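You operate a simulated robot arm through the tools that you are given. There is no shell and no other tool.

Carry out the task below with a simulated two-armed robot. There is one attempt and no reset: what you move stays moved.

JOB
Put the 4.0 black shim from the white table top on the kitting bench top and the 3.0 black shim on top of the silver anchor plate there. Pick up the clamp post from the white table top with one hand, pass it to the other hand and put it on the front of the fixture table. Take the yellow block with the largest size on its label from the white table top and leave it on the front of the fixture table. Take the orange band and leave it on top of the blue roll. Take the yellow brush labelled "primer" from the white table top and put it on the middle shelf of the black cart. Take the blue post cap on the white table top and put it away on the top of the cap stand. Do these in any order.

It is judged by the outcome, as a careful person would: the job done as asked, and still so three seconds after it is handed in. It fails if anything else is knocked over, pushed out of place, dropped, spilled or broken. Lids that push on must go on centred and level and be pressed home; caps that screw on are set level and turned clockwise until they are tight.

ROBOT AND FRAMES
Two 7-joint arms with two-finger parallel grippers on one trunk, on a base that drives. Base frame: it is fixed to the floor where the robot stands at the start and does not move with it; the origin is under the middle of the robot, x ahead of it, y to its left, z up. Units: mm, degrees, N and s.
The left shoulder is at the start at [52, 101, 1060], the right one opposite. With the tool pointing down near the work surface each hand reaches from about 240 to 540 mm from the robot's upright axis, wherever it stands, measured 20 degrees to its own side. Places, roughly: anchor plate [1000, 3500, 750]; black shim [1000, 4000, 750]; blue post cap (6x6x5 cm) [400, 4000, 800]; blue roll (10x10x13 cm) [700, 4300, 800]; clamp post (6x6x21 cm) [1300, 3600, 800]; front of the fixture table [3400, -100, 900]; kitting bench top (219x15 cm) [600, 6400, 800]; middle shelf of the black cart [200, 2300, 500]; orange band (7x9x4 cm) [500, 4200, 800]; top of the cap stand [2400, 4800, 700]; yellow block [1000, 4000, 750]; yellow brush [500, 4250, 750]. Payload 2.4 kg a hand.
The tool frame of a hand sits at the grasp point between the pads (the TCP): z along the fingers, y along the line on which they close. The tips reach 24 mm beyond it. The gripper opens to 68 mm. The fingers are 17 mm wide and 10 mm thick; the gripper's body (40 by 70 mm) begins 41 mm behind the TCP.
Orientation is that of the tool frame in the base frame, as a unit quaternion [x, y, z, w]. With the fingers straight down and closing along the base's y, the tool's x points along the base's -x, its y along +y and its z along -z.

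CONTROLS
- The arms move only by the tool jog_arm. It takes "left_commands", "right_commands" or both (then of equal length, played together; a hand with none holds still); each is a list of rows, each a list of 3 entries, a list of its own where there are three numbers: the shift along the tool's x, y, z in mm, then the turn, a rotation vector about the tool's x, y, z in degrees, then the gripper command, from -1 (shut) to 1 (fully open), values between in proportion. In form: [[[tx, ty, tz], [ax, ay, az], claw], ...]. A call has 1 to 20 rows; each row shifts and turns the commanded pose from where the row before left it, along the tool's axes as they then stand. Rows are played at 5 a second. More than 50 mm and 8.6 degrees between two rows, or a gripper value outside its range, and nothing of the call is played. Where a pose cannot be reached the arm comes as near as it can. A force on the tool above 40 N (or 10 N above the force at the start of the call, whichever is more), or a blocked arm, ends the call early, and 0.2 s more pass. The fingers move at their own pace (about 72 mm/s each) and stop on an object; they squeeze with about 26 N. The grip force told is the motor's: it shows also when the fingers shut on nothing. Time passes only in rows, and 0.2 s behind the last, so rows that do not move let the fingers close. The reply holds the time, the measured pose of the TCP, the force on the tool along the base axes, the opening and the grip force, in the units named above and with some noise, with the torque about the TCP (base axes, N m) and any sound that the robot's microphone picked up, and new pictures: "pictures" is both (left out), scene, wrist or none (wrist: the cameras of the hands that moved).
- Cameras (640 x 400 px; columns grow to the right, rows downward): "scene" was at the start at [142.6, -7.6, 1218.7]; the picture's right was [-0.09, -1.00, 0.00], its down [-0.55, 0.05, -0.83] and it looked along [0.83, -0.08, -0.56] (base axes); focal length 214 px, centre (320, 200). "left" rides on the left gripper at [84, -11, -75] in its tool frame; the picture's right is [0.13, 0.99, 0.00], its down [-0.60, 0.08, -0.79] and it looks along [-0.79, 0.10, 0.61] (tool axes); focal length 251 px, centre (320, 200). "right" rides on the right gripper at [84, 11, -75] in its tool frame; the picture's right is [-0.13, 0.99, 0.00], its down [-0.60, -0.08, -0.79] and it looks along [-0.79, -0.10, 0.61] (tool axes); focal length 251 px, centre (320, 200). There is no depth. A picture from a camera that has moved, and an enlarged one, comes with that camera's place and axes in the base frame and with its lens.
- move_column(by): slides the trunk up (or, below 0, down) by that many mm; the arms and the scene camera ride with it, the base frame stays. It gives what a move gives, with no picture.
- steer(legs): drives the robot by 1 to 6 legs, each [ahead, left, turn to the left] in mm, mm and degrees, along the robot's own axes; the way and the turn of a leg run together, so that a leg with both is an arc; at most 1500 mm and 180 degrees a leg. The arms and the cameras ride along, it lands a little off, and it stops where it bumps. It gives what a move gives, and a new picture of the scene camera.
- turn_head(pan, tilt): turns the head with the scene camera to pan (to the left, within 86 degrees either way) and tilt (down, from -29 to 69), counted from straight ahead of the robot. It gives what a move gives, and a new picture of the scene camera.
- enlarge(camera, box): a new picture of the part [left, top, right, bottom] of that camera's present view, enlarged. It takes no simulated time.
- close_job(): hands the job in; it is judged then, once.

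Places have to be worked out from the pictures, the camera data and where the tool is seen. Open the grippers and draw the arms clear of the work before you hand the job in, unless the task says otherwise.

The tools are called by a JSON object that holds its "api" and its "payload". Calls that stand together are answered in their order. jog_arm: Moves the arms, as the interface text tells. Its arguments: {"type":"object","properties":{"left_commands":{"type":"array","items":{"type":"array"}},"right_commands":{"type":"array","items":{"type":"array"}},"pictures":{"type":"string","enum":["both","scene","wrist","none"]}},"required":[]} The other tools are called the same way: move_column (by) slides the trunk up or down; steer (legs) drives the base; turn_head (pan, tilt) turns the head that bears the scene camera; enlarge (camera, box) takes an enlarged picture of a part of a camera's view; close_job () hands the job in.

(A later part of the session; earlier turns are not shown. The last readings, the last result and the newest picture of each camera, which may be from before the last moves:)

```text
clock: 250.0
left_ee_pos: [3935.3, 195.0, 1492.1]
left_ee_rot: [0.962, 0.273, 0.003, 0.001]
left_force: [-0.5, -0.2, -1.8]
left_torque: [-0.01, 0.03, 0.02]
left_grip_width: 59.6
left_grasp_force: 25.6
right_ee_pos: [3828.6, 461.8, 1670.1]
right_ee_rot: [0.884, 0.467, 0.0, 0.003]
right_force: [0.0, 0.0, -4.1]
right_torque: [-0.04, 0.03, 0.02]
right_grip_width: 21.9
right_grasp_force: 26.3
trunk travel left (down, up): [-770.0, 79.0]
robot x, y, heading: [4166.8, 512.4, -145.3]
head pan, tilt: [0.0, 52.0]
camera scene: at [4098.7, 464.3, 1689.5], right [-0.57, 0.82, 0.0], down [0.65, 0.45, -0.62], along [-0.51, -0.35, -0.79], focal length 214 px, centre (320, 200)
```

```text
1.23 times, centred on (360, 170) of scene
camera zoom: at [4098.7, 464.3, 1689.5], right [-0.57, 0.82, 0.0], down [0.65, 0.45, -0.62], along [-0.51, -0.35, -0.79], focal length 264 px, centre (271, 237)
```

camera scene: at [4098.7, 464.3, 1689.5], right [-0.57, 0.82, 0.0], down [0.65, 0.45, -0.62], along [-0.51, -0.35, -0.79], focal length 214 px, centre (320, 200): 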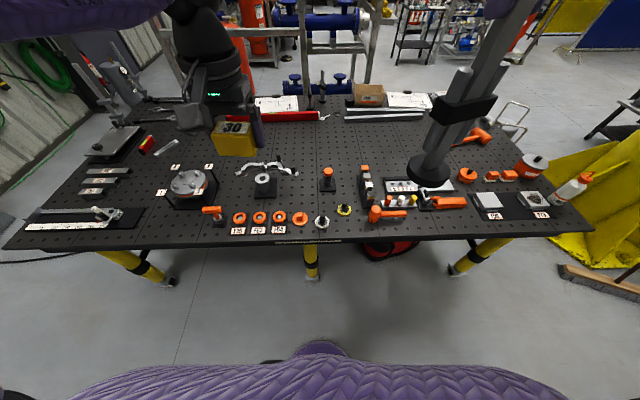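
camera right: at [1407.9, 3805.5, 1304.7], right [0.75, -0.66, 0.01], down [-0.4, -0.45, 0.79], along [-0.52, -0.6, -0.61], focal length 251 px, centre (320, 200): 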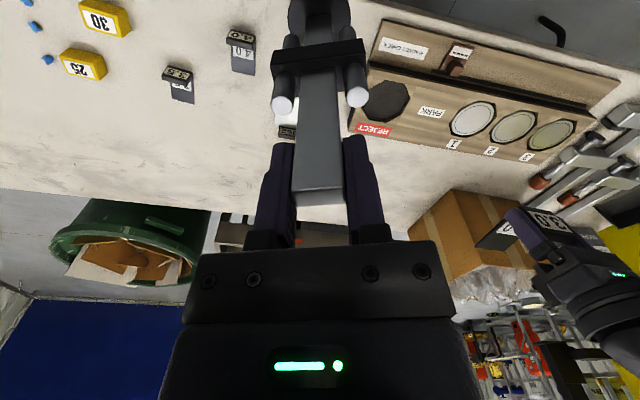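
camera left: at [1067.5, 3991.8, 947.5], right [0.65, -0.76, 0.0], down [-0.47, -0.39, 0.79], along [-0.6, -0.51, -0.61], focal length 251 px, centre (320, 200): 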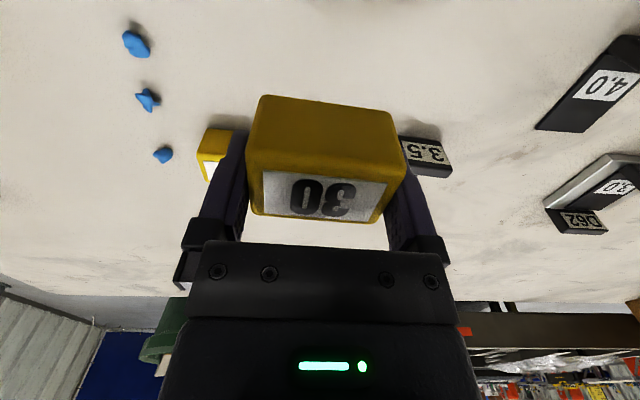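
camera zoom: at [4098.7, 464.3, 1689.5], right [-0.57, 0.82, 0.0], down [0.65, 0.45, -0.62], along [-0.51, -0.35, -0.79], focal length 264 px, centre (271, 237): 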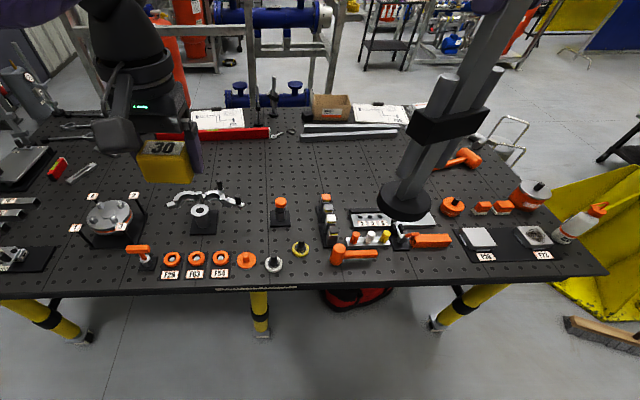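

From above I can see the front strip; the table top is at z ≈ 900. A free spot lies left of centre, between the ruler plate and the disc fixture. I drive 480 mm left and lower the trunk partly.

{"api": "steer", "payload": {"legs": [[0, 480, 0]]}}

{"api": "move_column", "payload": {"by": -200}}

{"api": "turn_head", "payload": {"pan": 8, "tilt": 48}}

{"api": "enlarge", "payload": {"camera": "scene", "box": [140, 100, 440, 290]}}

```text
clock: 252.8
left_ee_pos: [4205.9, -195.6, 1493.3]
left_ee_rot: [0.962, 0.274, 0.002, 0.002]
left_force: [-0.3, -0.8, -2.0]
left_torque: [0.02, 0.01, 0.05]
left_grip_width: 59.6
left_grasp_force: 25.7
right_ee_pos: [4097.3, 71.4, 1669.7]
right_ee_rot: [0.883, 0.469, -0.001, 0.003]
right_force: [0.5, 1.6, -4.3]
right_torque: [0.0, 0.0, -0.03]
right_grip_width: 22.0
right_grasp_force: 25.8
trunk travel left (down, up): [-770.0, 79.0]
robot x, y, heading: [4441.0, 124.8, -145.0]
head pan, tilt: [0.0, 52.0]
camera scene: at [4367.1, 75.8, 1689.4], right [-0.57, 0.82, 0.0], down [0.65, 0.45, -0.62], along [-0.51, -0.35, -0.79], focal length 214 px, centre (320, 200)
```

scene: 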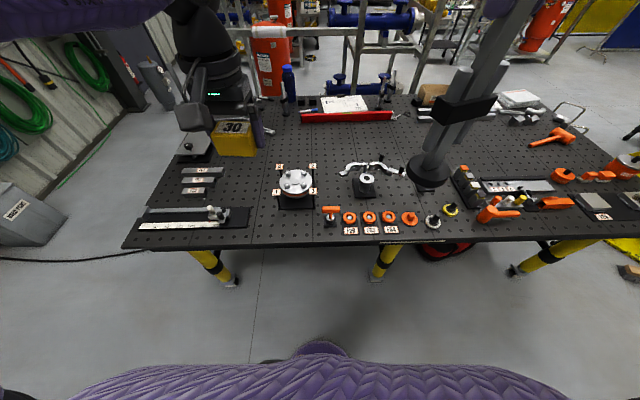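

```text
clock: 254.9
left_ee_pos: [4206.2, -194.4, 1292.3]
left_ee_rot: [0.962, 0.274, 0.002, 0.002]
left_force: [-0.8, 0.2, -0.6]
left_torque: [0.02, -0.02, -0.03]
left_grip_width: 59.6
left_grasp_force: 25.6
right_ee_pos: [4097.3, 73.2, 1470.2]
right_ee_rot: [0.884, 0.468, 0.0, 0.003]
right_force: [0.5, 0.0, -4.9]
right_torque: [-0.03, 0.02, -0.01]
right_grip_width: 21.7
right_grasp_force: 25.8
trunk travel left (down, up): [-570.0, 279.0]
robot x, y, heading: [4436.4, 122.1, -145.2]
head pan, tilt: [0.0, 52.0]
```

```text
clock: 255.6
left_ee_pos: [4205.7, -195.2, 1293.0]
left_ee_rot: [0.962, 0.274, 0.002, 0.002]
left_force: [0.0, -0.3, -1.3]
left_torque: [0.0, -0.03, 0.07]
left_grip_width: 59.6
left_grasp_force: 26.0
right_ee_pos: [4098.6, 73.3, 1470.5]
right_ee_rot: [0.884, 0.468, -0.001, 0.004]
right_force: [0.1, -0.3, -4.9]
right_torque: [0.02, 0.02, 0.0]
right_grip_width: 22.2
right_grasp_force: 26.1
trunk travel left (down, up): [-570.0, 279.0]
robot x, y, heading: [4437.5, 125.0, -145.2]
head pan, tilt: [8.0, 48.0]
camera scene: at [4366.9, 62.6, 1494.7], right [-0.68, 0.73, 0.0], down [0.55, 0.51, -0.67], along [-0.49, -0.45, -0.74], focal length 214 px, centre (320, 200)
```

scene: 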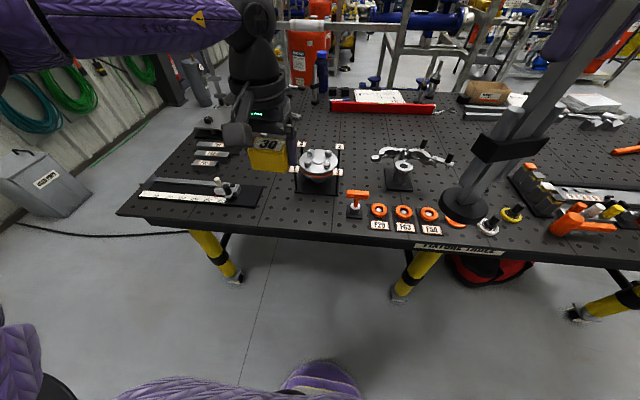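

```text
2.11 times, centred on (290, 195) of scene
camera zoom: at [4366.9, 62.6, 1494.7], right [-0.68, 0.73, 0.0], down [0.55, 0.51, -0.67], along [-0.49, -0.45, -0.74], focal length 452 px, centre (383, 210)
```

zoom: 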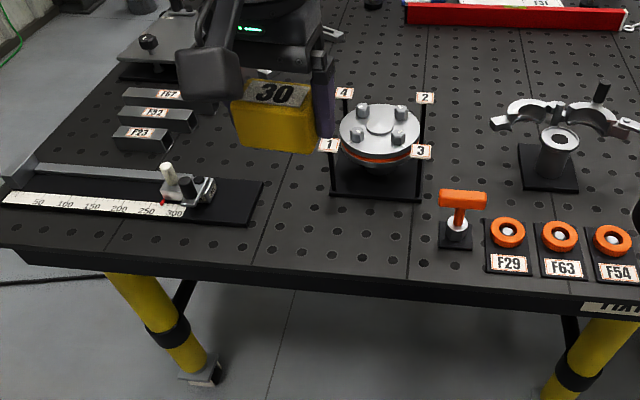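

Free strip found: about 300 mm wide between the ruler plate and the orange tool. I'll put the block about 200 mm left and the post about 60 mm left of my axis. I drive 170 mm forward and lower the trunk.

{"api": "steer", "payload": {"legs": [[170, 0, 1.5]]}}

{"api": "move_column", "payload": {"by": -240}}

{"api": "turn_head", "payload": {"pan": 10, "tilt": 55}}

{"api": "enlarge", "payload": {"camera": "scene", "box": [100, 60, 460, 290]}}

```text
clock: 257.1
left_ee_pos: [4074.3, -302.4, 1291.2]
left_ee_rot: [0.958, 0.287, 0.001, 0.001]
left_force: [0.5, -0.4, -0.8]
left_torque: [0.01, 0.0, -0.01]
left_grip_width: 59.5
left_grasp_force: 26.0
right_ee_pos: [3958.3, -36.9, 1468.5]
right_ee_rot: [0.878, 0.479, 0.001, 0.002]
right_force: [-0.1, 0.3, -4.4]
right_torque: [0.01, 0.03, -0.01]
right_grip_width: 22.0
right_grasp_force: 26.3
trunk travel left (down, up): [-570.0, 279.0]
robot x, y, heading: [4294.9, 18.7, -143.8]
head pan, tilt: [8.0, 48.0]
camera scene: at [4228.0, -40.0, 1494.6], right [-0.7, 0.72, 0.0], down [0.53, 0.52, -0.67], along [-0.48, -0.47, -0.74], focal length 214 px, centre (320, 200)
```

scene: 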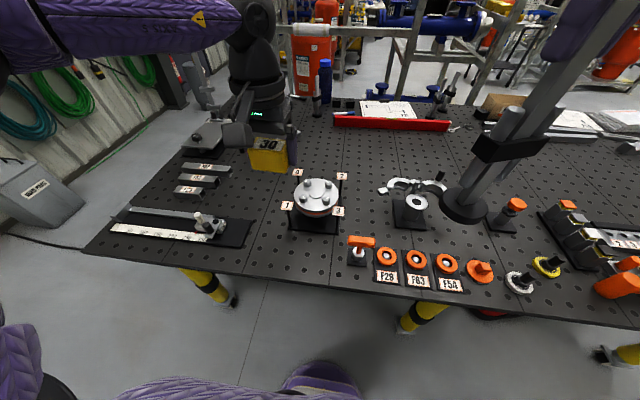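

```text
clock: 259.6
left_ee_pos: [4075.0, -301.5, 1053.1]
left_ee_rot: [0.958, 0.286, 0.002, 0.002]
left_force: [1.0, 0.5, -2.9]
left_torque: [-0.01, 0.03, -0.02]
left_grip_width: 59.8
left_grasp_force: 26.6
right_ee_pos: [3960.1, -35.6, 1230.3]
right_ee_rot: [0.878, 0.479, 0.0, 0.004]
right_force: [-0.4, -0.1, -3.8]
right_torque: [-0.02, -0.01, 0.0]
right_grip_width: 22.1
right_grasp_force: 25.7
trunk travel left (down, up): [-330.0, 519.0]
robot x, y, heading: [4298.4, 23.1, -143.6]
head pan, tilt: [8.0, 48.0]
```

```text
clock: 260.3
left_ee_pos: [4074.9, -302.4, 1053.0]
left_ee_rot: [0.958, 0.287, 0.002, 0.001]
left_force: [0.6, 0.1, -1.6]
left_torque: [0.05, 0.0, 0.01]
left_grip_width: 59.7
left_grasp_force: 26.2
right_ee_pos: [3959.2, -36.8, 1229.9]
right_ee_rot: [0.878, 0.479, -0.001, 0.003]
right_force: [-0.2, -0.4, -4.9]
right_torque: [-0.02, 0.01, -0.01]
right_grip_width: 21.6
right_grasp_force: 25.7
trunk travel left (down, up): [-330.0, 519.0]
robot x, y, heading: [4295.6, 24.2, -143.8]
head pan, tilt: [10.0, 55.0]
camera scene: at [4213.5, -52.6, 1244.2], right [-0.72, 0.69, 0.0], down [0.57, 0.59, -0.57], along [-0.4, -0.41, -0.82], focal length 214 px, centre (320, 200)
```

scene: 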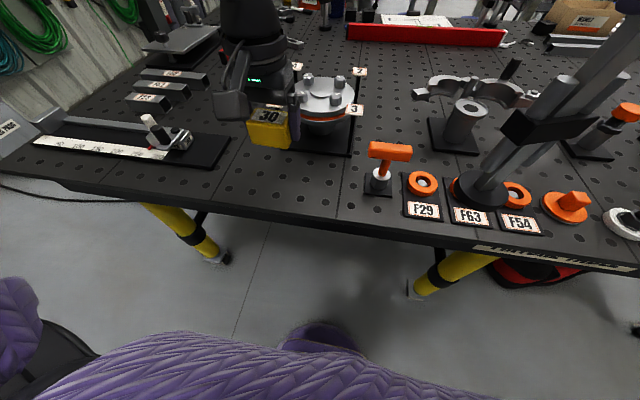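

```text
1.74 times, centred on (280, 175) of scene
camera zoom: at [4213.5, -52.6, 1244.2], right [-0.72, 0.69, 0.0], down [0.57, 0.59, -0.57], along [-0.4, -0.41, -0.82], focal length 373 px, centre (390, 244)
```

zoom: 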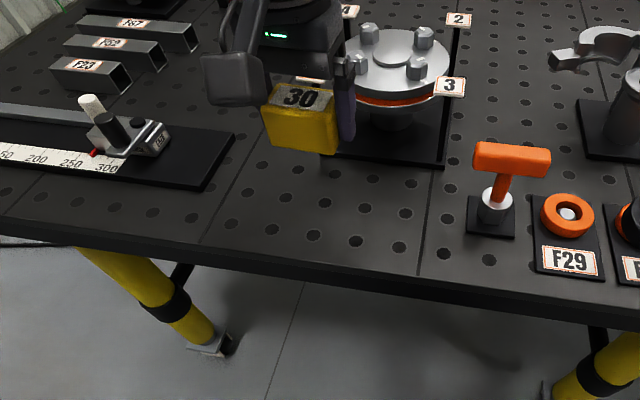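

Target for the block: about 77 mm left of the present hand position, 55 mm inside the edge. I move there and descend to just above the table.

{"api": "jog_arm", "payload": {"left_commands": [[[3, 26, 0], [0, 0, -1.2], -1], [[3, 26, 0], [0, 0, -1.2], -1], [[2.6, 25, 10], [0, 0, -1], -1], [[0, 0, 30], [0, 0, 0], -1], [[0, 0, 30], [0, 0, 0], -1], [[0, 0, 30], [0, 0, 0], -1], [[0, 0, 0], [0, 0, 0], -1]], "pictures": "both"}}

{"api": "enlarge", "payload": {"camera": "scene", "box": [100, 60, 460, 290]}}

```text
clock: 261.9
left_ee_pos: [4126.7, -360.0, 952.0]
left_ee_rot: [0.949, 0.315, 0.002, 0.001]
left_force: [-0.1, -0.1, -2.7]
left_torque: [-0.02, -0.02, 0.0]
left_grip_width: 59.8
left_grasp_force: 26.0
right_ee_pos: [3959.3, -36.0, 1230.4]
right_ee_rot: [0.877, 0.48, 0.0, 0.003]
right_force: [0.2, 0.2, -4.3]
right_torque: [-0.03, 0.0, -0.01]
right_grip_width: 22.2
right_grasp_force: 26.2
trunk travel left (down, up): [-330.0, 519.0]
robot x, y, heading: [4299.3, 25.3, -143.4]
head pan, tilt: [10.0, 55.0]
camera scene: at [4213.6, -52.7, 1244.2], right [-0.72, 0.69, 0.0], down [0.57, 0.59, -0.57], along [-0.4, -0.41, -0.82], focal length 214 px, centre (320, 200)
camera left: at [4186.3, -301.1, 1027.2], right [0.7, -0.72, 0.0], down [-0.44, -0.42, 0.79], along [-0.57, -0.55, -0.61], focal length 251 px, centre (320, 200)
```

scene: 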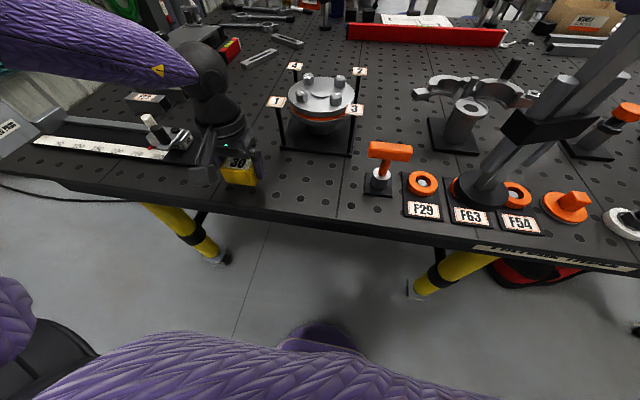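
left: 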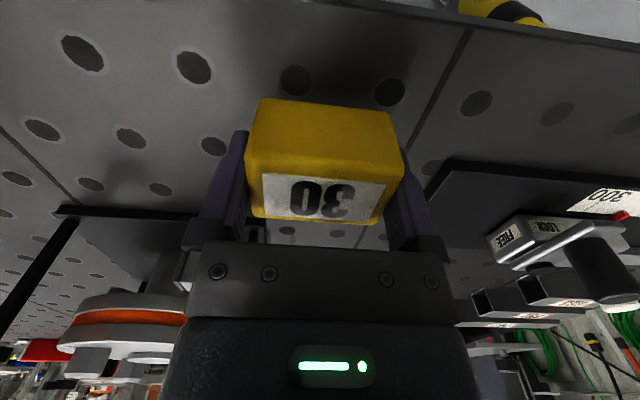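

```text
1.74 times, centred on (280, 175) of scene
camera zoom: at [4213.6, -52.7, 1244.2], right [-0.72, 0.69, 0.0], down [0.57, 0.59, -0.57], along [-0.4, -0.41, -0.82], focal length 373 px, centre (390, 244)
```

zoom: 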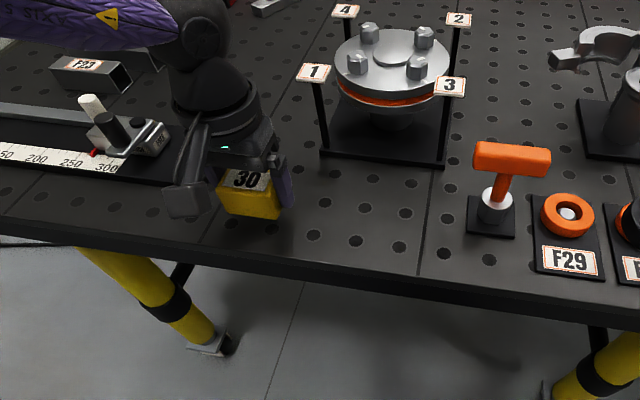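

The spot is clear (ruler plate 84 mm to the left). I lower the block in small steps to contact.

{"api": "jog_arm", "payload": {"left_commands": [[[0, 0, 12], [0, 0, 0], -1], [[0, 0, 4], [0, 0, 0], -1], [[0, 0, 3], [0, 0, 0], -1], [[0, 0, 0], [0, 0, 0], -1]], "pictures": "none"}}

```text
clock: 262.9
left_ee_pos: [4126.0, -360.4, 933.4]
left_ee_rot: [0.949, 0.314, 0.003, 0.002]
left_force: [-0.1, -0.2, -1.4]
left_torque: [0.02, -0.02, 0.02]
left_grip_width: 59.7
left_grasp_force: 25.9
right_ee_pos: [3960.4, -34.5, 1229.4]
right_ee_rot: [0.877, 0.48, 0.0, 0.002]
right_force: [1.1, 0.2, -4.2]
right_torque: [0.0, 0.02, 0.03]
right_grip_width: 22.0
right_grasp_force: 25.9
trunk travel left (down, up): [-330.0, 519.0]
robot x, y, heading: [4295.1, 24.2, -143.6]
head pan, tilt: [10.0, 55.0]
```

No contact yet; I continue down in 3 mm steps.

{"api": "jog_arm", "payload": {"left_commands": [[[0, 0, 3], [0, 0, 0], -1], [[0, 0, 3], [0, 0, 0], -1], [[0, 0, 0], [0, 0, 0], -1]], "pictures": "none"}}

```text
clock: 263.7
left_ee_pos: [4126.0, -359.5, 927.9]
left_ee_rot: [0.949, 0.315, 0.001, 0.001]
left_force: [0.9, -3.0, 11.2]
left_torque: [0.39, 0.02, 0.0]
left_grip_width: 59.6
left_grasp_force: 26.4
right_ee_pos: [3960.4, -37.0, 1229.8]
right_ee_rot: [0.877, 0.48, -0.001, 0.004]
right_force: [0.9, -0.4, -4.3]
right_torque: [-0.04, 0.03, 0.02]
right_grip_width: 22.0
right_grasp_force: 26.2
trunk travel left (down, up): [-330.0, 519.0]
robot x, y, heading: [4295.4, 21.4, -143.4]
head pan, tilt: [10.0, 55.0]
```

Contact at z = 928 (table ≈ 899.5). I release the block and lift the hand.

{"api": "jog_arm", "payload": {"left_commands": [[[0, 0, 0], [0, 0, 0], 0.85], [[0, 0, 0], [0, 0, 0], 1], [[0, 0, 0], [0, 0, 0], 1], [[0, 0, -15], [0, 0, 0], 1], [[0, 0, -30], [0, 0, 0], 1], [[0, 0, -35], [0, 0, 0], 1], [[0, 0, -35], [0, 0, 0], 1], [[0, 0, 0], [0, 0, 0], 1]], "pictures": "both"}}

```text
clock: 265.5
left_ee_pos: [4127.5, -359.8, 1042.9]
left_ee_rot: [0.949, 0.314, 0.003, 0.002]
left_force: [0.2, -0.1, 0.2]
left_torque: [0.01, -0.01, -0.01]
left_grip_width: 67.9
left_grasp_force: 0.0
right_ee_pos: [3959.6, -36.4, 1229.9]
right_ee_rot: [0.878, 0.479, -0.001, 0.003]
right_force: [0.4, -0.2, -4.0]
right_torque: [-0.02, 0.0, 0.03]
right_grip_width: 21.9
right_grasp_force: 26.4
trunk travel left (down, up): [-330.0, 519.0]
robot x, y, heading: [4300.8, 24.8, -143.4]
head pan, tilt: [10.0, 55.0]
camera scene: at [4213.6, -52.6, 1244.1], right [-0.72, 0.69, 0.0], down [0.57, 0.59, -0.57], along [-0.4, -0.41, -0.82], focal length 214 px, centre (320, 200)
camera left: at [4187.0, -301.3, 1117.3], right [0.7, -0.72, 0.01], down [-0.44, -0.42, 0.79], along [-0.57, -0.55, -0.61], focal length 251 px, centre (320, 200)
```

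scene: 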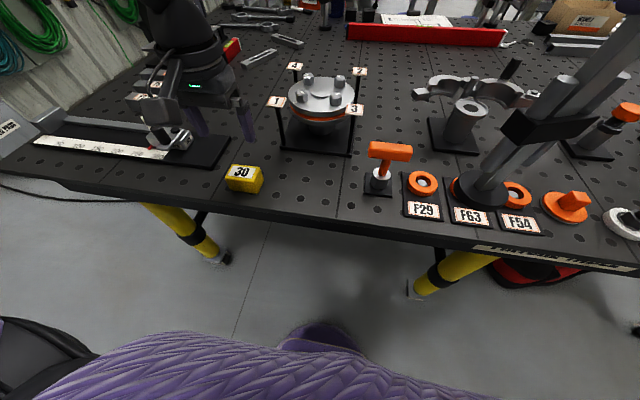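
left: 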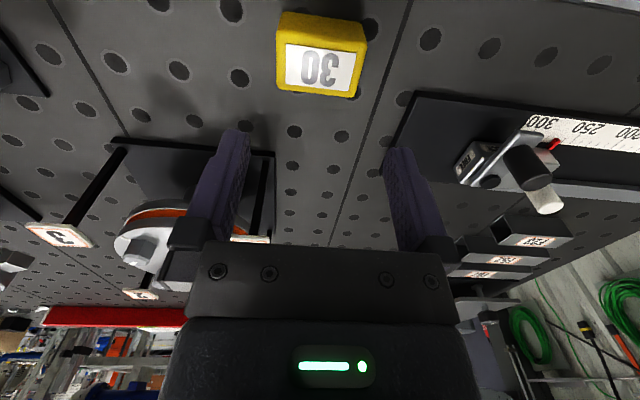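

The block stands on the front strip. Now the hand-over of the post: I back off into the free aisle first.

{"api": "steer", "payload": {"legs": [[-520, 0, 0]]}}

{"api": "jog_arm", "payload": {"right_commands": [[[0, 0, 10], [0, 0, 7], -1], [[-15, 10, 15], [0, 0, 7], -1], [[-25, 15, 15], [0, 0, 7], -1], [[-25, 15, 15], [0, 0, 0], -1], [[-25, 15, 0], [0, 0, 0], -1], [[0, 0, 0], [0, 0, 0], -1]], "pictures": "none"}}

{"api": "turn_head", "payload": {"pan": 0, "tilt": 35}}

```text
clock: 268.5
left_ee_pos: [4542.4, -51.4, 1040.8]
left_ee_rot: [0.95, 0.311, 0.002, 0.002]
left_force: [0.0, 0.3, 0.2]
left_torque: [0.0, 0.0, 0.03]
left_grip_width: 67.8
left_grasp_force: 0.1
right_ee_pos: [4378.7, 271.9, 1231.0]
right_ee_rot: [0.879, 0.476, 0.0, 0.003]
right_force: [-0.6, 0.2, -3.8]
right_torque: [0.0, 0.02, -0.01]
right_grip_width: 21.9
right_grasp_force: 25.7
trunk travel left (down, up): [-330.0, 519.0]
robot x, y, heading: [4719.2, 332.4, -143.7]
head pan, tilt: [10.0, 55.0]
camera scene: at [4632.8, 254.7, 1244.2], right [-0.72, 0.7, 0.0], down [0.57, 0.59, -0.57], along [-0.4, -0.41, -0.82], focal length 214 px, centre (320, 200)
```

scene: 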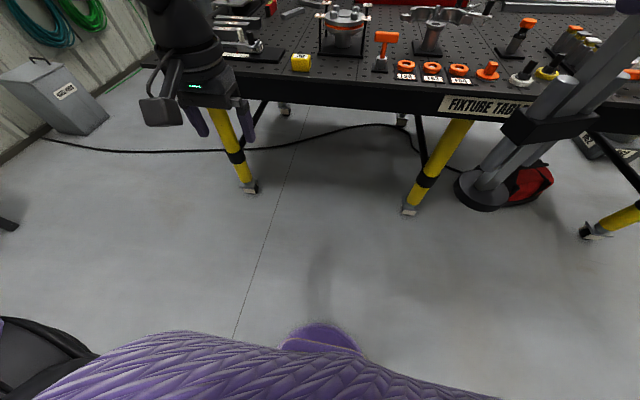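

```text
clock: 269.9
left_ee_pos: [4542.3, -53.7, 1041.3]
left_ee_rot: [0.95, 0.312, 0.002, 0.002]
left_force: [-0.4, 0.5, 0.4]
left_torque: [0.01, -0.02, 0.02]
left_grip_width: 68.2
left_grasp_force: 0.0
right_ee_pos: [4346.9, 172.0, 1174.9]
right_ee_rot: [0.951, 0.308, 0.0, 0.003]
right_force: [-0.3, -0.1, -3.7]
right_torque: [0.02, 0.04, 0.03]
right_grip_width: 21.8
right_grasp_force: 25.9
trunk travel left (down, up): [-330.0, 519.0]
robot x, y, heading: [4715.4, 335.9, -144.0]
head pan, tilt: [10.0, 55.0]
```

```text
clock: 270.8
left_ee_pos: [4543.8, -52.7, 1041.6]
left_ee_rot: [0.95, 0.311, 0.003, 0.002]
left_force: [-0.5, -0.4, -0.1]
left_torque: [-0.03, 0.04, -0.03]
left_grip_width: 68.2
left_grasp_force: 0.1
right_ee_pos: [4346.2, 173.8, 1176.3]
right_ee_rot: [0.952, 0.307, 0.001, 0.003]
right_force: [0.3, -0.1, -4.1]
right_torque: [-0.03, 0.04, 0.0]
right_grip_width: 22.0
right_grasp_force: 26.1
trunk travel left (down, up): [-330.0, 519.0]
robot x, y, heading: [4718.3, 330.9, -144.1]
head pan, tilt: [0.0, 35.0]
camera scene: at [4611.4, 254.5, 1272.3], right [-0.59, 0.81, 0.0], down [0.47, 0.34, -0.82], along [-0.66, -0.48, -0.57], focal length 214 px, centre (320, 200)
```

scene: 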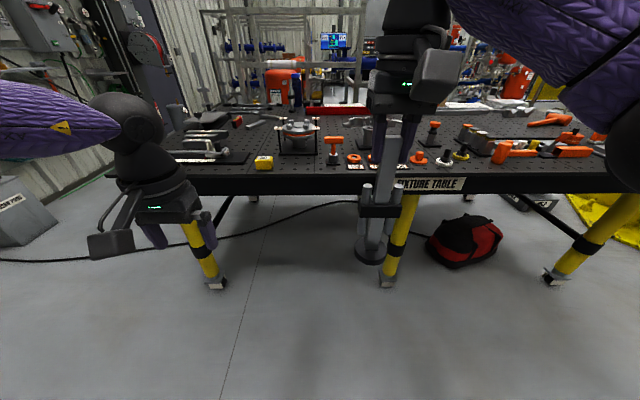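

The right hand holds the post 394 mm ahead, 89 mm right, squarely. Now I raise the left hand and turn its tool step by step to point to the right (fingers closing fore-aft), well away from the post.

{"api": "jog_arm", "payload": {"left_commands": [[[0, -10, -32], [0, 0, 0], 1], [[0, -10, -32], [0, 0, 0], 1], [[0, -10, -32], [0, 0, 0], 1], [[0, 0, 0], [4.95, -4.95, 4.95], 1], [[0, 0, 0], [4.95, -4.95, 4.95], 1], [[0, 0, 0], [4.95, -4.95, 4.95], 1], [[0, 0, 0], [4.95, -4.95, 4.95], 1], [[0, 0, 0], [4.95, -4.95, 4.95], 1], [[0, 0, 0], [4.95, -4.95, 4.95], 1], [[0, 0, 0], [4.95, -4.95, 4.95], 1], [[0, 0, 0], [0, 0, 0], 1]], "pictures": "both"}}

```text
clock: 273.1
left_ee_pos: [4524.4, -4.5, 1145.2]
left_ee_rot: [0.914, -0.003, -0.363, -0.182]
left_force: [0.3, -0.7, -0.3]
left_torque: [0.0, -0.01, 0.0]
left_grip_width: 68.0
left_grasp_force: 0.1
left hand out of reach, approached as far as the arm can: row 10
right_ee_pos: [4346.8, 173.2, 1175.5]
right_ee_rot: [0.951, 0.309, 0.0, 0.003]
right_force: [0.0, 0.3, -5.0]
right_torque: [-0.01, 0.02, 0.01]
right_grip_width: 21.9
right_grasp_force: 26.0
trunk travel left (down, up): [-330.0, 519.0]
robot x, y, heading: [4718.6, 332.4, -143.8]
head pan, tilt: [0.0, 35.0]
camera scene: at [4611.4, 254.4, 1272.4], right [-0.59, 0.81, 0.0], down [0.46, 0.34, -0.82], along [-0.66, -0.48, -0.57], focal length 214 px, centre (320, 200)
camera left: at [4636.4, -9.4, 1143.5], right [-0.04, -0.91, -0.41], down [0.07, -0.42, 0.91], along [-1.0, 0.01, 0.08], focal length 251 px, centre (320, 200)
```

scene: 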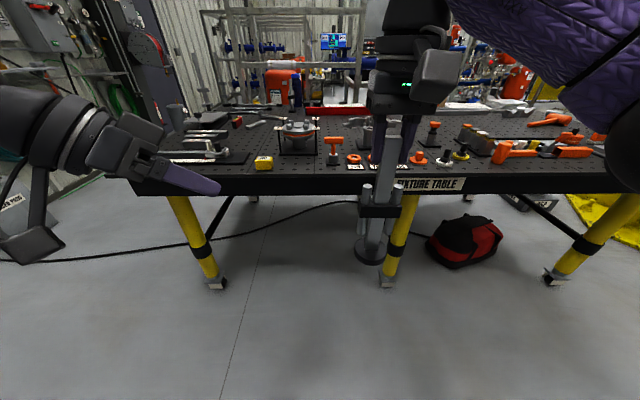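
left: 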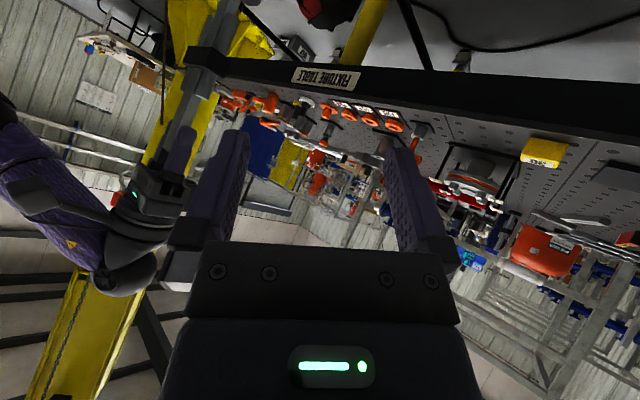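

The left tool is halfway round. I bring it about 100 mm inward, then continue turning.

{"api": "jog_arm", "payload": {"left_commands": [[[-11, -22.5, 22], [0, 0, 0], 1], [[-11, -22.5, 22], [0, 0, 0], 1], [[-11, -22.5, 22], [0, 0, 0], 1], [[0, 0, 0], [4.95, -4.89, 4.89], 1], [[0, 0, 0], [4.95, -4.89, 4.89], 1], [[0, 0, 0], [4.95, -4.89, 4.89], 1], [[0, 0, 0], [0, 0, 0], 1]], "pictures": "both"}}

```text
clock: 274.8
left_ee_pos: [4464.9, 116.8, 1154.7]
left_ee_rot: [0.822, -0.141, -0.493, -0.249]
left_force: [-0.5, 0.1, -0.5]
left_torque: [-0.02, 0.01, -0.02]
left_grip_width: 68.0
left_grasp_force: 0.0
left hand out of reach, approached as far as the arm can: row 6
right_ee_pos: [4347.9, 173.1, 1176.0]
right_ee_rot: [0.951, 0.308, -0.001, 0.003]
right_force: [-0.1, -0.2, -3.7]
right_torque: [0.0, 0.0, 0.0]
right_grip_width: 22.2
right_grasp_force: 26.1
trunk travel left (down, up): [-330.0, 519.0]
robot x, y, heading: [4714.0, 328.7, -144.1]
head pan, tilt: [0.0, 35.0]
camera scene: at [4611.4, 254.6, 1272.4], right [-0.59, 0.81, 0.0], down [0.46, 0.34, -0.82], along [-0.66, -0.48, -0.57], focal length 214 px, centre (320, 200)
camera left: at [4566.0, 85.4, 1112.1], right [-0.41, -0.83, -0.38], down [0.26, -0.51, 0.82], along [-0.87, 0.24, 0.43], focal length 251 px, centre (320, 200)
```

scene: 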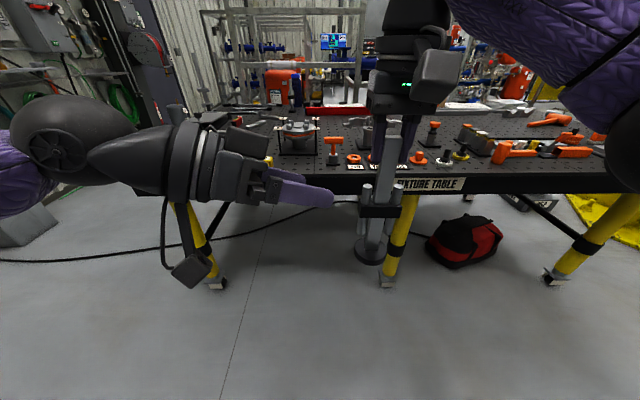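
left: 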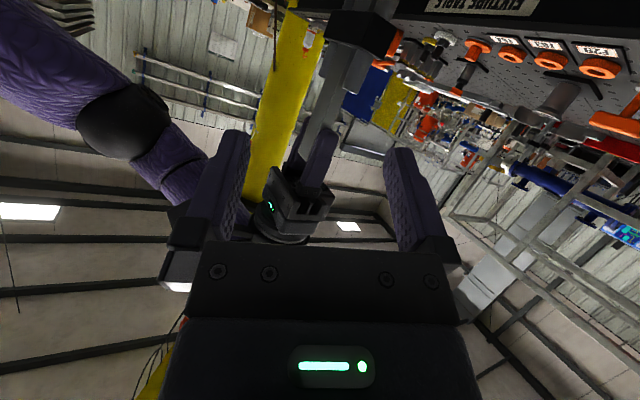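

The left tool now points right and 23° downward, which is usable; I only need its closing axis level. I roll it about its own axis by 17° and see whether the arm follows.

{"api": "jog_arm", "payload": {"left_commands": [[[0, 0, 0], [0, 0, 8.5], 1], [[0, 0, 0], [0, 0, 8.5], 1], [[0, 0, 0], [0, 0, 0], 1]], "pictures": "none"}}

```text
clock: 275.6
left_ee_pos: [4467.1, 154.6, 1154.9]
left_ee_rot: [0.791, -0.262, -0.525, -0.175]
left_force: [0.2, 0.0, -0.1]
left_torque: [0.01, -0.03, -0.01]
left_grip_width: 68.1
left_grasp_force: 0.1
left hand out of reach, approached as far as the arm can: row 1, 2
right_ee_pos: [4345.9, 173.6, 1176.1]
right_ee_rot: [0.951, 0.308, 0.0, 0.002]
right_force: [0.2, 0.4, -4.4]
right_torque: [-0.04, 0.05, -0.01]
right_grip_width: 21.6
right_grasp_force: 25.7
trunk travel left (down, up): [-330.0, 519.0]
robot x, y, heading: [4717.3, 331.0, -144.2]
head pan, tilt: [0.0, 35.0]
```

The closing axis is level now and points 17° left of ahead. I turn the post (right hand) by the same 17° so its broad faces match, and bring the left hand to a pre-grasp point 95 mm short of the shaft.

{"api": "jog_arm", "payload": {"left_commands": [[[0, 0, 0], [0, 0, 0], 1], [[0, 0, 0], [0, 0, 0], 1], [[0, 0, 0], [0, 0, 0], 1], [[-5.3, 19, 5.1], [0, 0, 0], 1], [[-5.3, 19, 5.1], [0, 0, 0], 1], [[-5.3, 19, 5.1], [0, 0, 0], 1], [[0, 0, 0], [0, 0, 0], 1]], "right_commands": [[[0, 0, 0], [0, 0, -6], -1], [[0, 0, 0], [0, 0, -6], -1], [[0, 0, 0], [0, 0, -5.5], -1], [[0, 0, 0], [0, 0, 0], -1], [[0, 0, 0], [0, 0, 0], -1], [[0, 0, 0], [0, 0, 0], -1], [[0, 0, 0], [0, 0, 0], -1]], "pictures": "both"}}

```text
clock: 277.1
left_ee_pos: [4425.4, 158.9, 1162.4]
left_ee_rot: [0.792, -0.261, -0.524, -0.173]
left_force: [0.0, 0.0, 0.3]
left_torque: [-0.01, 0.0, 0.0]
left_grip_width: 68.0
left_grasp_force: 0.1
left hand out of reach, approached as far as the arm can: row 4, 5, 6
right_ee_pos: [4344.3, 172.2, 1175.3]
right_ee_rot: [0.893, 0.449, -0.001, 0.003]
right_force: [0.9, 0.6, -4.5]
right_torque: [-0.01, 0.0, -0.01]
right_grip_width: 21.7
right_grasp_force: 26.0
trunk travel left (down, up): [-330.0, 519.0]
robot x, y, heading: [4715.2, 330.9, -143.9]
head pan, tilt: [0.0, 35.0]
camera scene: at [4611.3, 254.5, 1272.4], right [-0.59, 0.81, 0.0], down [0.46, 0.34, -0.82], along [-0.66, -0.48, -0.57], focal length 214 px, centre (320, 200)
camera right: at [4404.0, 234.0, 1249.6], right [0.72, -0.69, 0.01], down [-0.42, -0.43, 0.79], along [-0.55, -0.57, -0.61], focal length 251 px, centre (320, 200)
camera left: at [4514.3, 107.3, 1113.7], right [-0.55, -0.83, -0.12], down [0.35, -0.36, 0.87], along [-0.76, 0.43, 0.49], focal length 251 px, centre (320, 200)
```

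scene: 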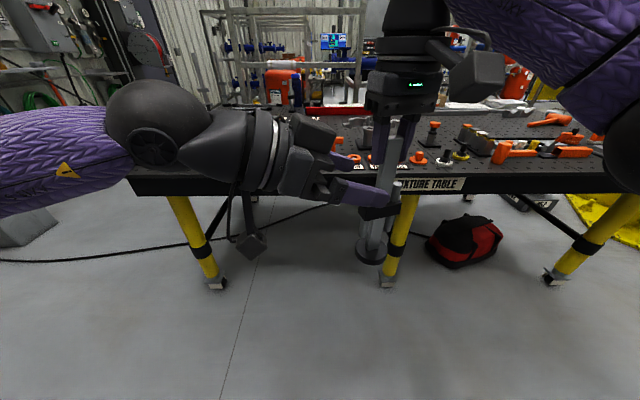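
right: 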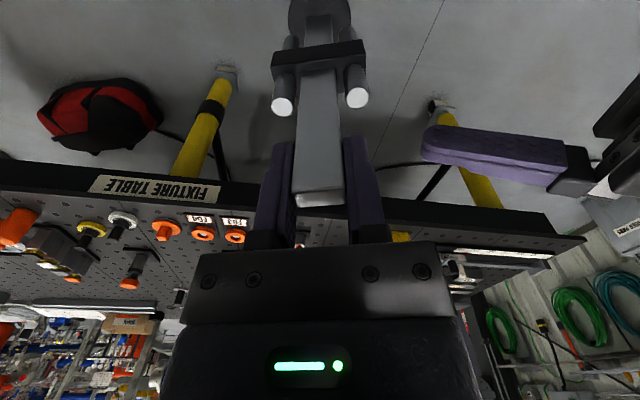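
left: 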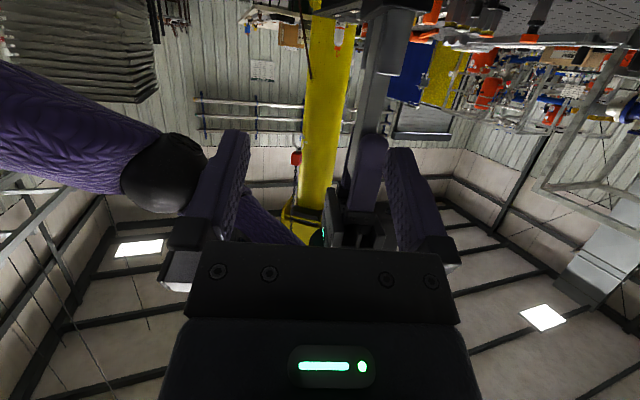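

The left arm can't go further ahead in this posture but can go further right, so I bring the post 50 mm back toward me instead.

{"api": "jog_arm", "payload": {"right_commands": [[[16, 5, 0], [0, 0, 0], -1], [[16, 5, 0], [0, 0, 0], -1], [[16, 5, 0], [0, 0, 0], -1], [[0, 0, 0], [0, 0, 0], -1]], "pictures": "both"}}

```text
clock: 278.1
left_ee_pos: [4425.4, 159.9, 1162.2]
left_ee_rot: [0.792, -0.262, -0.523, -0.174]
left_force: [-0.2, -0.1, -1.1]
left_torque: [-0.01, -0.03, -0.01]
left_grip_width: 67.9
left_grasp_force: 0.0
right_ee_pos: [4386.8, 202.4, 1175.4]
right_ee_rot: [0.893, 0.449, -0.001, 0.003]
right_force: [0.2, -0.1, -3.8]
right_torque: [-0.01, 0.01, 0.02]
right_grip_width: 21.9
right_grasp_force: 25.6
trunk travel left (down, up): [-330.0, 519.0]
robot x, y, heading: [4718.0, 333.1, -144.0]
head pan, tilt: [0.0, 35.0]
camera scene: at [4611.4, 254.6, 1272.4], right [-0.59, 0.81, 0.0], down [0.46, 0.34, -0.82], along [-0.66, -0.48, -0.57], focal length 214 px, centre (320, 200)
camera right: at [4444.5, 264.1, 1249.9], right [0.72, -0.69, 0.01], down [-0.42, -0.43, 0.79], along [-0.55, -0.57, -0.61], focal length 251 px, centre (320, 200)
```

scene: 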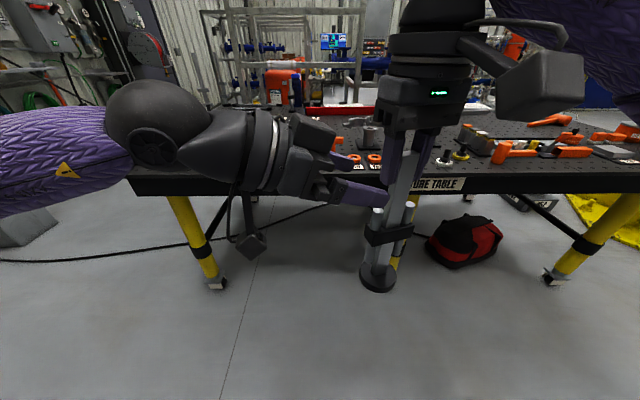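
right: 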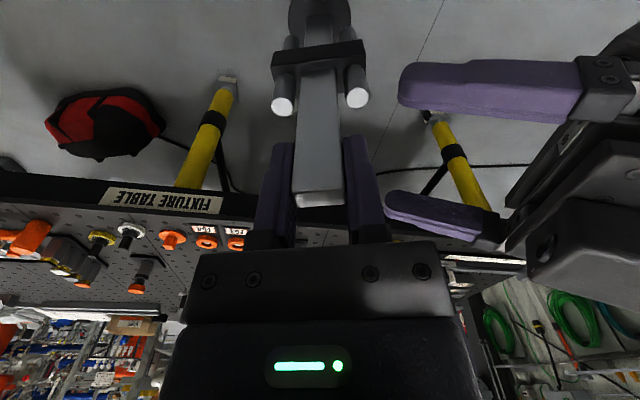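

The right wrist camera shows the left fingers straddling the shaft line correctly. I correct the left hand by 11 mm down and 11 mm back, then advance along its axis toward the shaft.

{"api": "jog_arm", "payload": {"left_commands": [[[5.6, -5.5, 0], [0, 0, 0], 1], [[5.6, -5.6, 0], [0, 0, 0], 1], [[0, 0, 10], [0, 0, 0], 1], [[0, 0, 10], [0, 0, 0], 1], [[0, 0, 0], [0, 0, 0], 1]], "pictures": "both"}}

{"api": "enlarge", "payload": {"camera": "right", "box": [200, 0, 640, 280]}}

```text
clock: 279.4
left_ee_pos: [4421.3, 177.3, 1143.7]
left_ee_rot: [0.791, -0.263, -0.524, -0.176]
left_force: [0.5, 0.0, 0.9]
left_torque: [-0.02, 0.02, -0.01]
left_grip_width: 68.1
left_grasp_force: 0.1
right_ee_pos: [4386.8, 201.4, 1174.8]
right_ee_rot: [0.893, 0.45, 0.0, 0.003]
right_force: [-0.1, -0.9, -4.0]
right_torque: [0.0, 0.06, 0.02]
right_grip_width: 21.8
right_grasp_force: 25.8
trunk travel left (down, up): [-330.0, 519.0]
robot x, y, heading: [4713.9, 332.1, -144.2]
head pan, tilt: [0.0, 35.0]
camera scene: at [4611.4, 254.6, 1272.4], right [-0.59, 0.81, 0.0], down [0.46, 0.34, -0.82], along [-0.66, -0.48, -0.57], focal length 214 px, centre (320, 200)
camera left: at [4509.8, 124.2, 1096.1], right [-0.55, -0.82, -0.12], down [0.35, -0.36, 0.87], along [-0.76, 0.44, 0.49], focal length 251 px, centre (320, 200)
```

scene: 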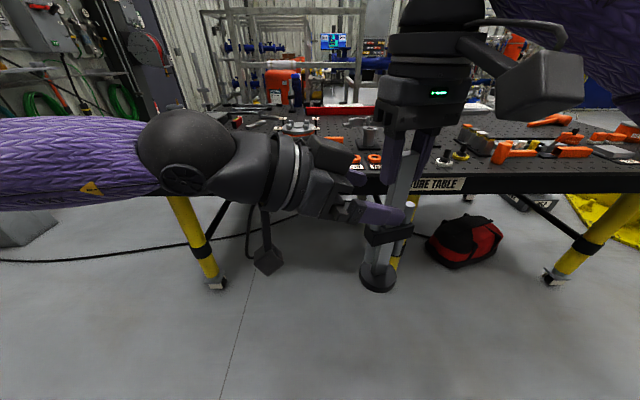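
left: 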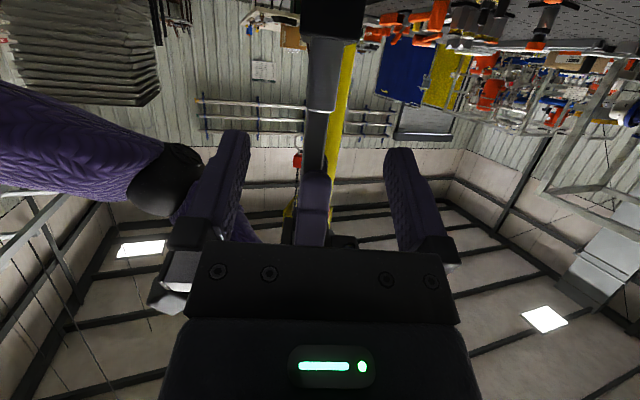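

```text
1.43 times, centred on (420, 140) of right
camera zoom: at [4444.3, 263.9, 1249.8], right [0.72, -0.69, 0.01], down [-0.42, -0.43, 0.79], along [-0.55, -0.57, -0.61], focal length 359 px, centre (177, 286)
```

zoom: 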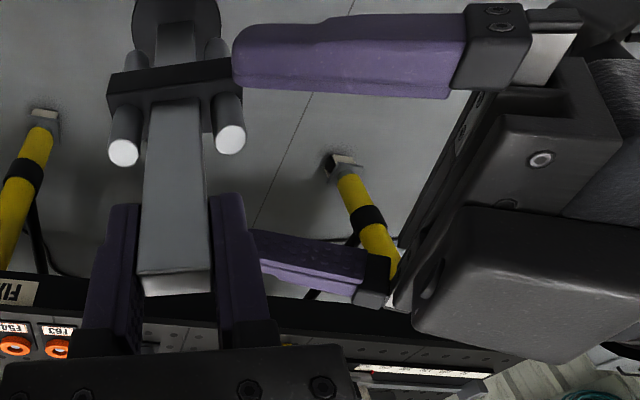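

Aligned within about 1 mm. I advance the remaining 31 mm along the tool axis and look before closing.

{"api": "jog_arm", "payload": {"left_commands": [[[0, 1, 10], [0, 0, 0], 1], [[0, 0, 10], [0, 0, 0], 1], [[0, 0, 10.5], [0, 0, 0], 1], [[0, 0, 0], [0, 0, 0], 1]], "pictures": "both"}}

{"api": "enlarge", "payload": {"camera": "right", "box": [200, 0, 640, 280]}}

{"api": "enlarge", "payload": {"camera": "scene", "box": [280, 80, 480, 300]}}

```text
clock: 280.4
left_ee_pos: [4398.3, 193.7, 1132.9]
left_ee_rot: [0.791, -0.264, -0.523, -0.176]
left_force: [-0.6, 0.3, -0.7]
left_torque: [-0.01, 0.0, 0.02]
left_grip_width: 68.1
left_grasp_force: 0.0
right_ee_pos: [4385.5, 202.1, 1175.3]
right_ee_rot: [0.893, 0.45, -0.001, 0.004]
right_force: [0.3, -0.3, -3.8]
right_torque: [0.0, 0.03, -0.01]
right_grip_width: 22.0
right_grasp_force: 26.0
trunk travel left (down, up): [-330.0, 519.0]
robot x, y, heading: [4716.8, 333.6, -144.0]
head pan, tilt: [0.0, 35.0]
camera scene: at [4611.3, 254.6, 1272.4], right [-0.59, 0.81, 0.0], down [0.46, 0.34, -0.82], along [-0.66, -0.48, -0.57], focal length 214 px, centre (320, 200)
camera left: at [4486.6, 141.2, 1084.1], right [-0.55, -0.82, -0.12], down [0.35, -0.36, 0.87], along [-0.76, 0.44, 0.49], focal length 251 px, centre (320, 200)
```

scene: 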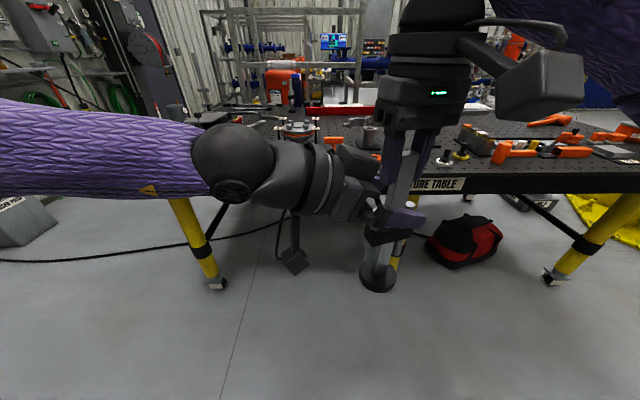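
left: 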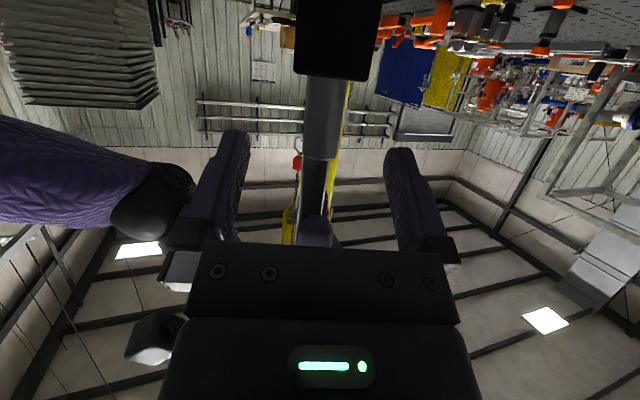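

```text
1.43 times, centred on (420, 140) of right
camera zoom: at [4444.3, 263.9, 1249.8], right [0.72, -0.69, 0.01], down [-0.42, -0.43, 0.79], along [-0.55, -0.57, -0.61], focal length 359 px, centre (177, 286)
```

zoom: 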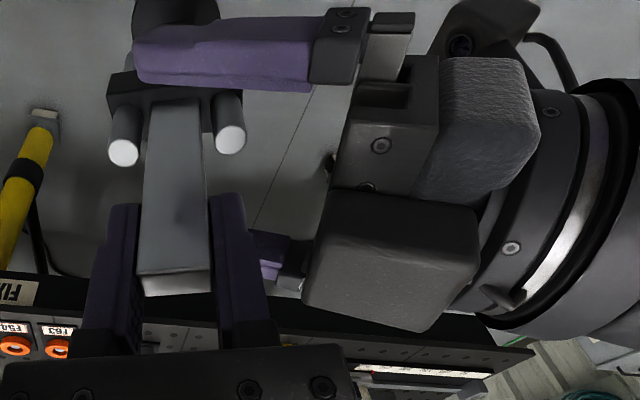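

```text
1.82 times, centred on (380, 190) of scene
camera zoom: at [4611.3, 254.6, 1272.4], right [-0.59, 0.81, 0.0], down [0.46, 0.34, -0.82], along [-0.66, -0.48, -0.57], focal length 390 px, centre (211, 218)
```

zoom: 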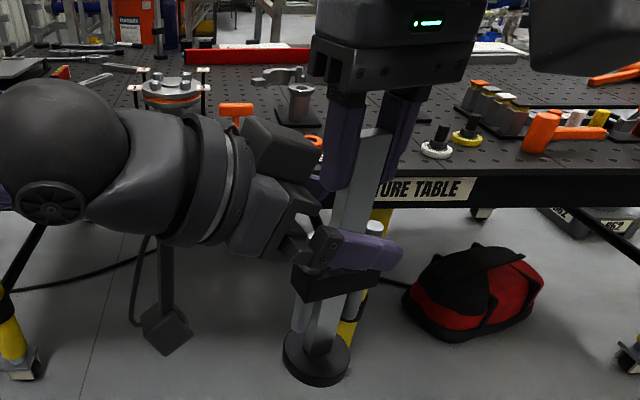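

The left fingers straddle the shaft just above the collar and below the right hand's tips. I close the left hand.

{"api": "jog_arm", "payload": {"left_commands": [[[0, 0, 0], [0, 0, 0], -1], [[0, 0, 0], [0, 0, 0], -1], [[0, 0, 0], [0, 0, 0], -1], [[0, 0, 0], [0, 0, 0], -1]], "pictures": "both"}}

{"api": "enlarge", "payload": {"camera": "scene", "box": [280, 80, 480, 300]}}

```text
clock: 281.4
left_ee_pos: [4398.1, 194.8, 1132.2]
left_ee_rot: [0.791, -0.264, -0.523, -0.176]
left_force: [15.1, 12.6, -0.5]
left_torque: [-0.21, 0.39, -0.18]
left_grip_width: 11.7
left_grasp_force: 26.6
right_ee_pos: [4386.0, 202.1, 1176.0]
right_ee_rot: [0.894, 0.449, -0.001, 0.003]
right_force: [-15.1, -12.3, -2.7]
right_torque: [-0.37, 0.23, -0.12]
right_grip_width: 21.7
right_grasp_force: 26.0
trunk travel left (down, up): [-330.0, 519.0]
robot x, y, heading: [4714.9, 328.9, -144.1]
head pan, tilt: [0.0, 35.0]
camera scene: at [4611.4, 254.6, 1272.4], right [-0.59, 0.81, 0.0], down [0.46, 0.34, -0.82], along [-0.66, -0.48, -0.57], focal length 214 px, centre (320, 200)
camera left: at [4486.9, 141.6, 1084.1], right [-0.56, -0.82, -0.12], down [0.35, -0.36, 0.87], along [-0.76, 0.44, 0.49], focal length 251 px, centre (320, 200)
```

scene: 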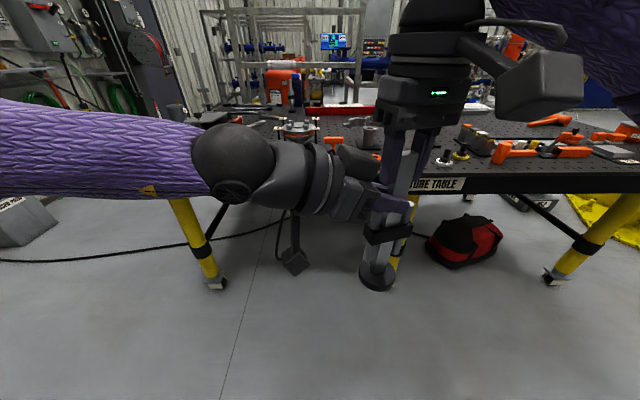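
left: 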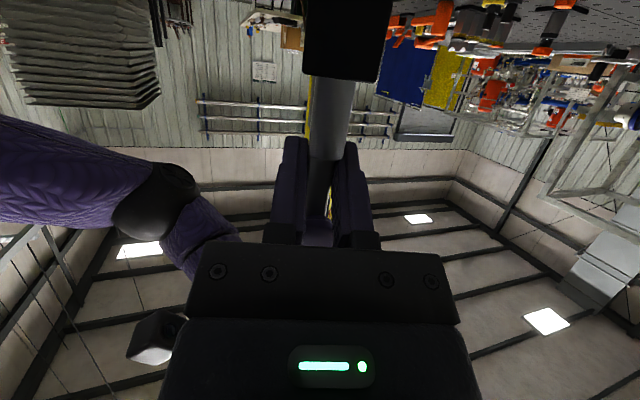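

```text
1.82 times, centred on (380, 190) of scene
camera zoom: at [4611.4, 254.6, 1272.4], right [-0.59, 0.81, 0.0], down [0.46, 0.34, -0.82], along [-0.66, -0.48, -0.57], focal length 390 px, centre (211, 218)
```

zoom: 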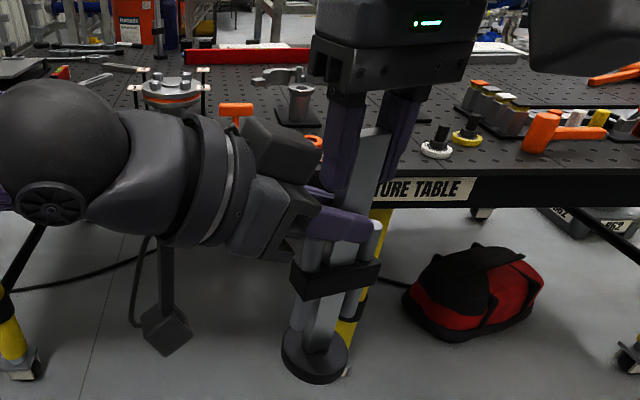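

The left hand grips the shaft (11.7 mm) with a 20 N sideways preload between the hands. I relieve it with a small shift of the left hand.

{"api": "jog_arm", "payload": {"left_commands": [[[0, -1.5, 0], [0, 0, 0], -1], [[0, 0, 0], [0, 0, 0], -1]], "pictures": "none"}}

```text
clock: 281.9
left_ee_pos: [4399.9, 194.6, 1131.8]
left_ee_rot: [0.791, -0.264, -0.523, -0.176]
left_force: [7.2, 10.7, 0.4]
left_torque: [-0.29, 0.19, -0.02]
left_grip_width: 11.9
left_grasp_force: 25.7
right_ee_pos: [4385.6, 203.2, 1175.4]
right_ee_rot: [0.893, 0.45, -0.001, 0.003]
right_force: [-6.2, -12.0, -1.4]
right_torque: [-0.23, 0.07, -0.11]
right_grip_width: 21.8
right_grasp_force: 25.7
trunk travel left (down, up): [-330.0, 519.0]
robot x, y, heading: [4716.9, 330.8, -144.1]
head pan, tilt: [0.0, 35.0]
```

Reduced. One more small shift.

{"api": "jog_arm", "payload": {"left_commands": [[[0, -1.5, 0], [0, 0, 0], -1], [[0, 0, 0], [0, 0, 0], -1]], "pictures": "none"}}

```text
clock: 282.6
left_ee_pos: [4399.7, 194.5, 1132.9]
left_ee_rot: [0.792, -0.261, -0.523, -0.174]
left_force: [-4.0, -5.4, -2.7]
left_torque: [-0.18, 0.27, 0.15]
left_grip_width: 12.0
left_grasp_force: 26.0
right_ee_pos: [4384.6, 202.7, 1176.6]
right_ee_rot: [0.893, 0.451, 0.001, 0.003]
right_force: [3.2, 5.0, 2.2]
right_torque: [0.36, -0.56, -0.05]
right_grip_width: 21.8
right_grasp_force: 25.9
trunk travel left (down, up): [-330.0, 519.0]
robot x, y, heading: [4716.0, 328.4, -144.2]
head pan, tilt: [0.0, 35.0]
```

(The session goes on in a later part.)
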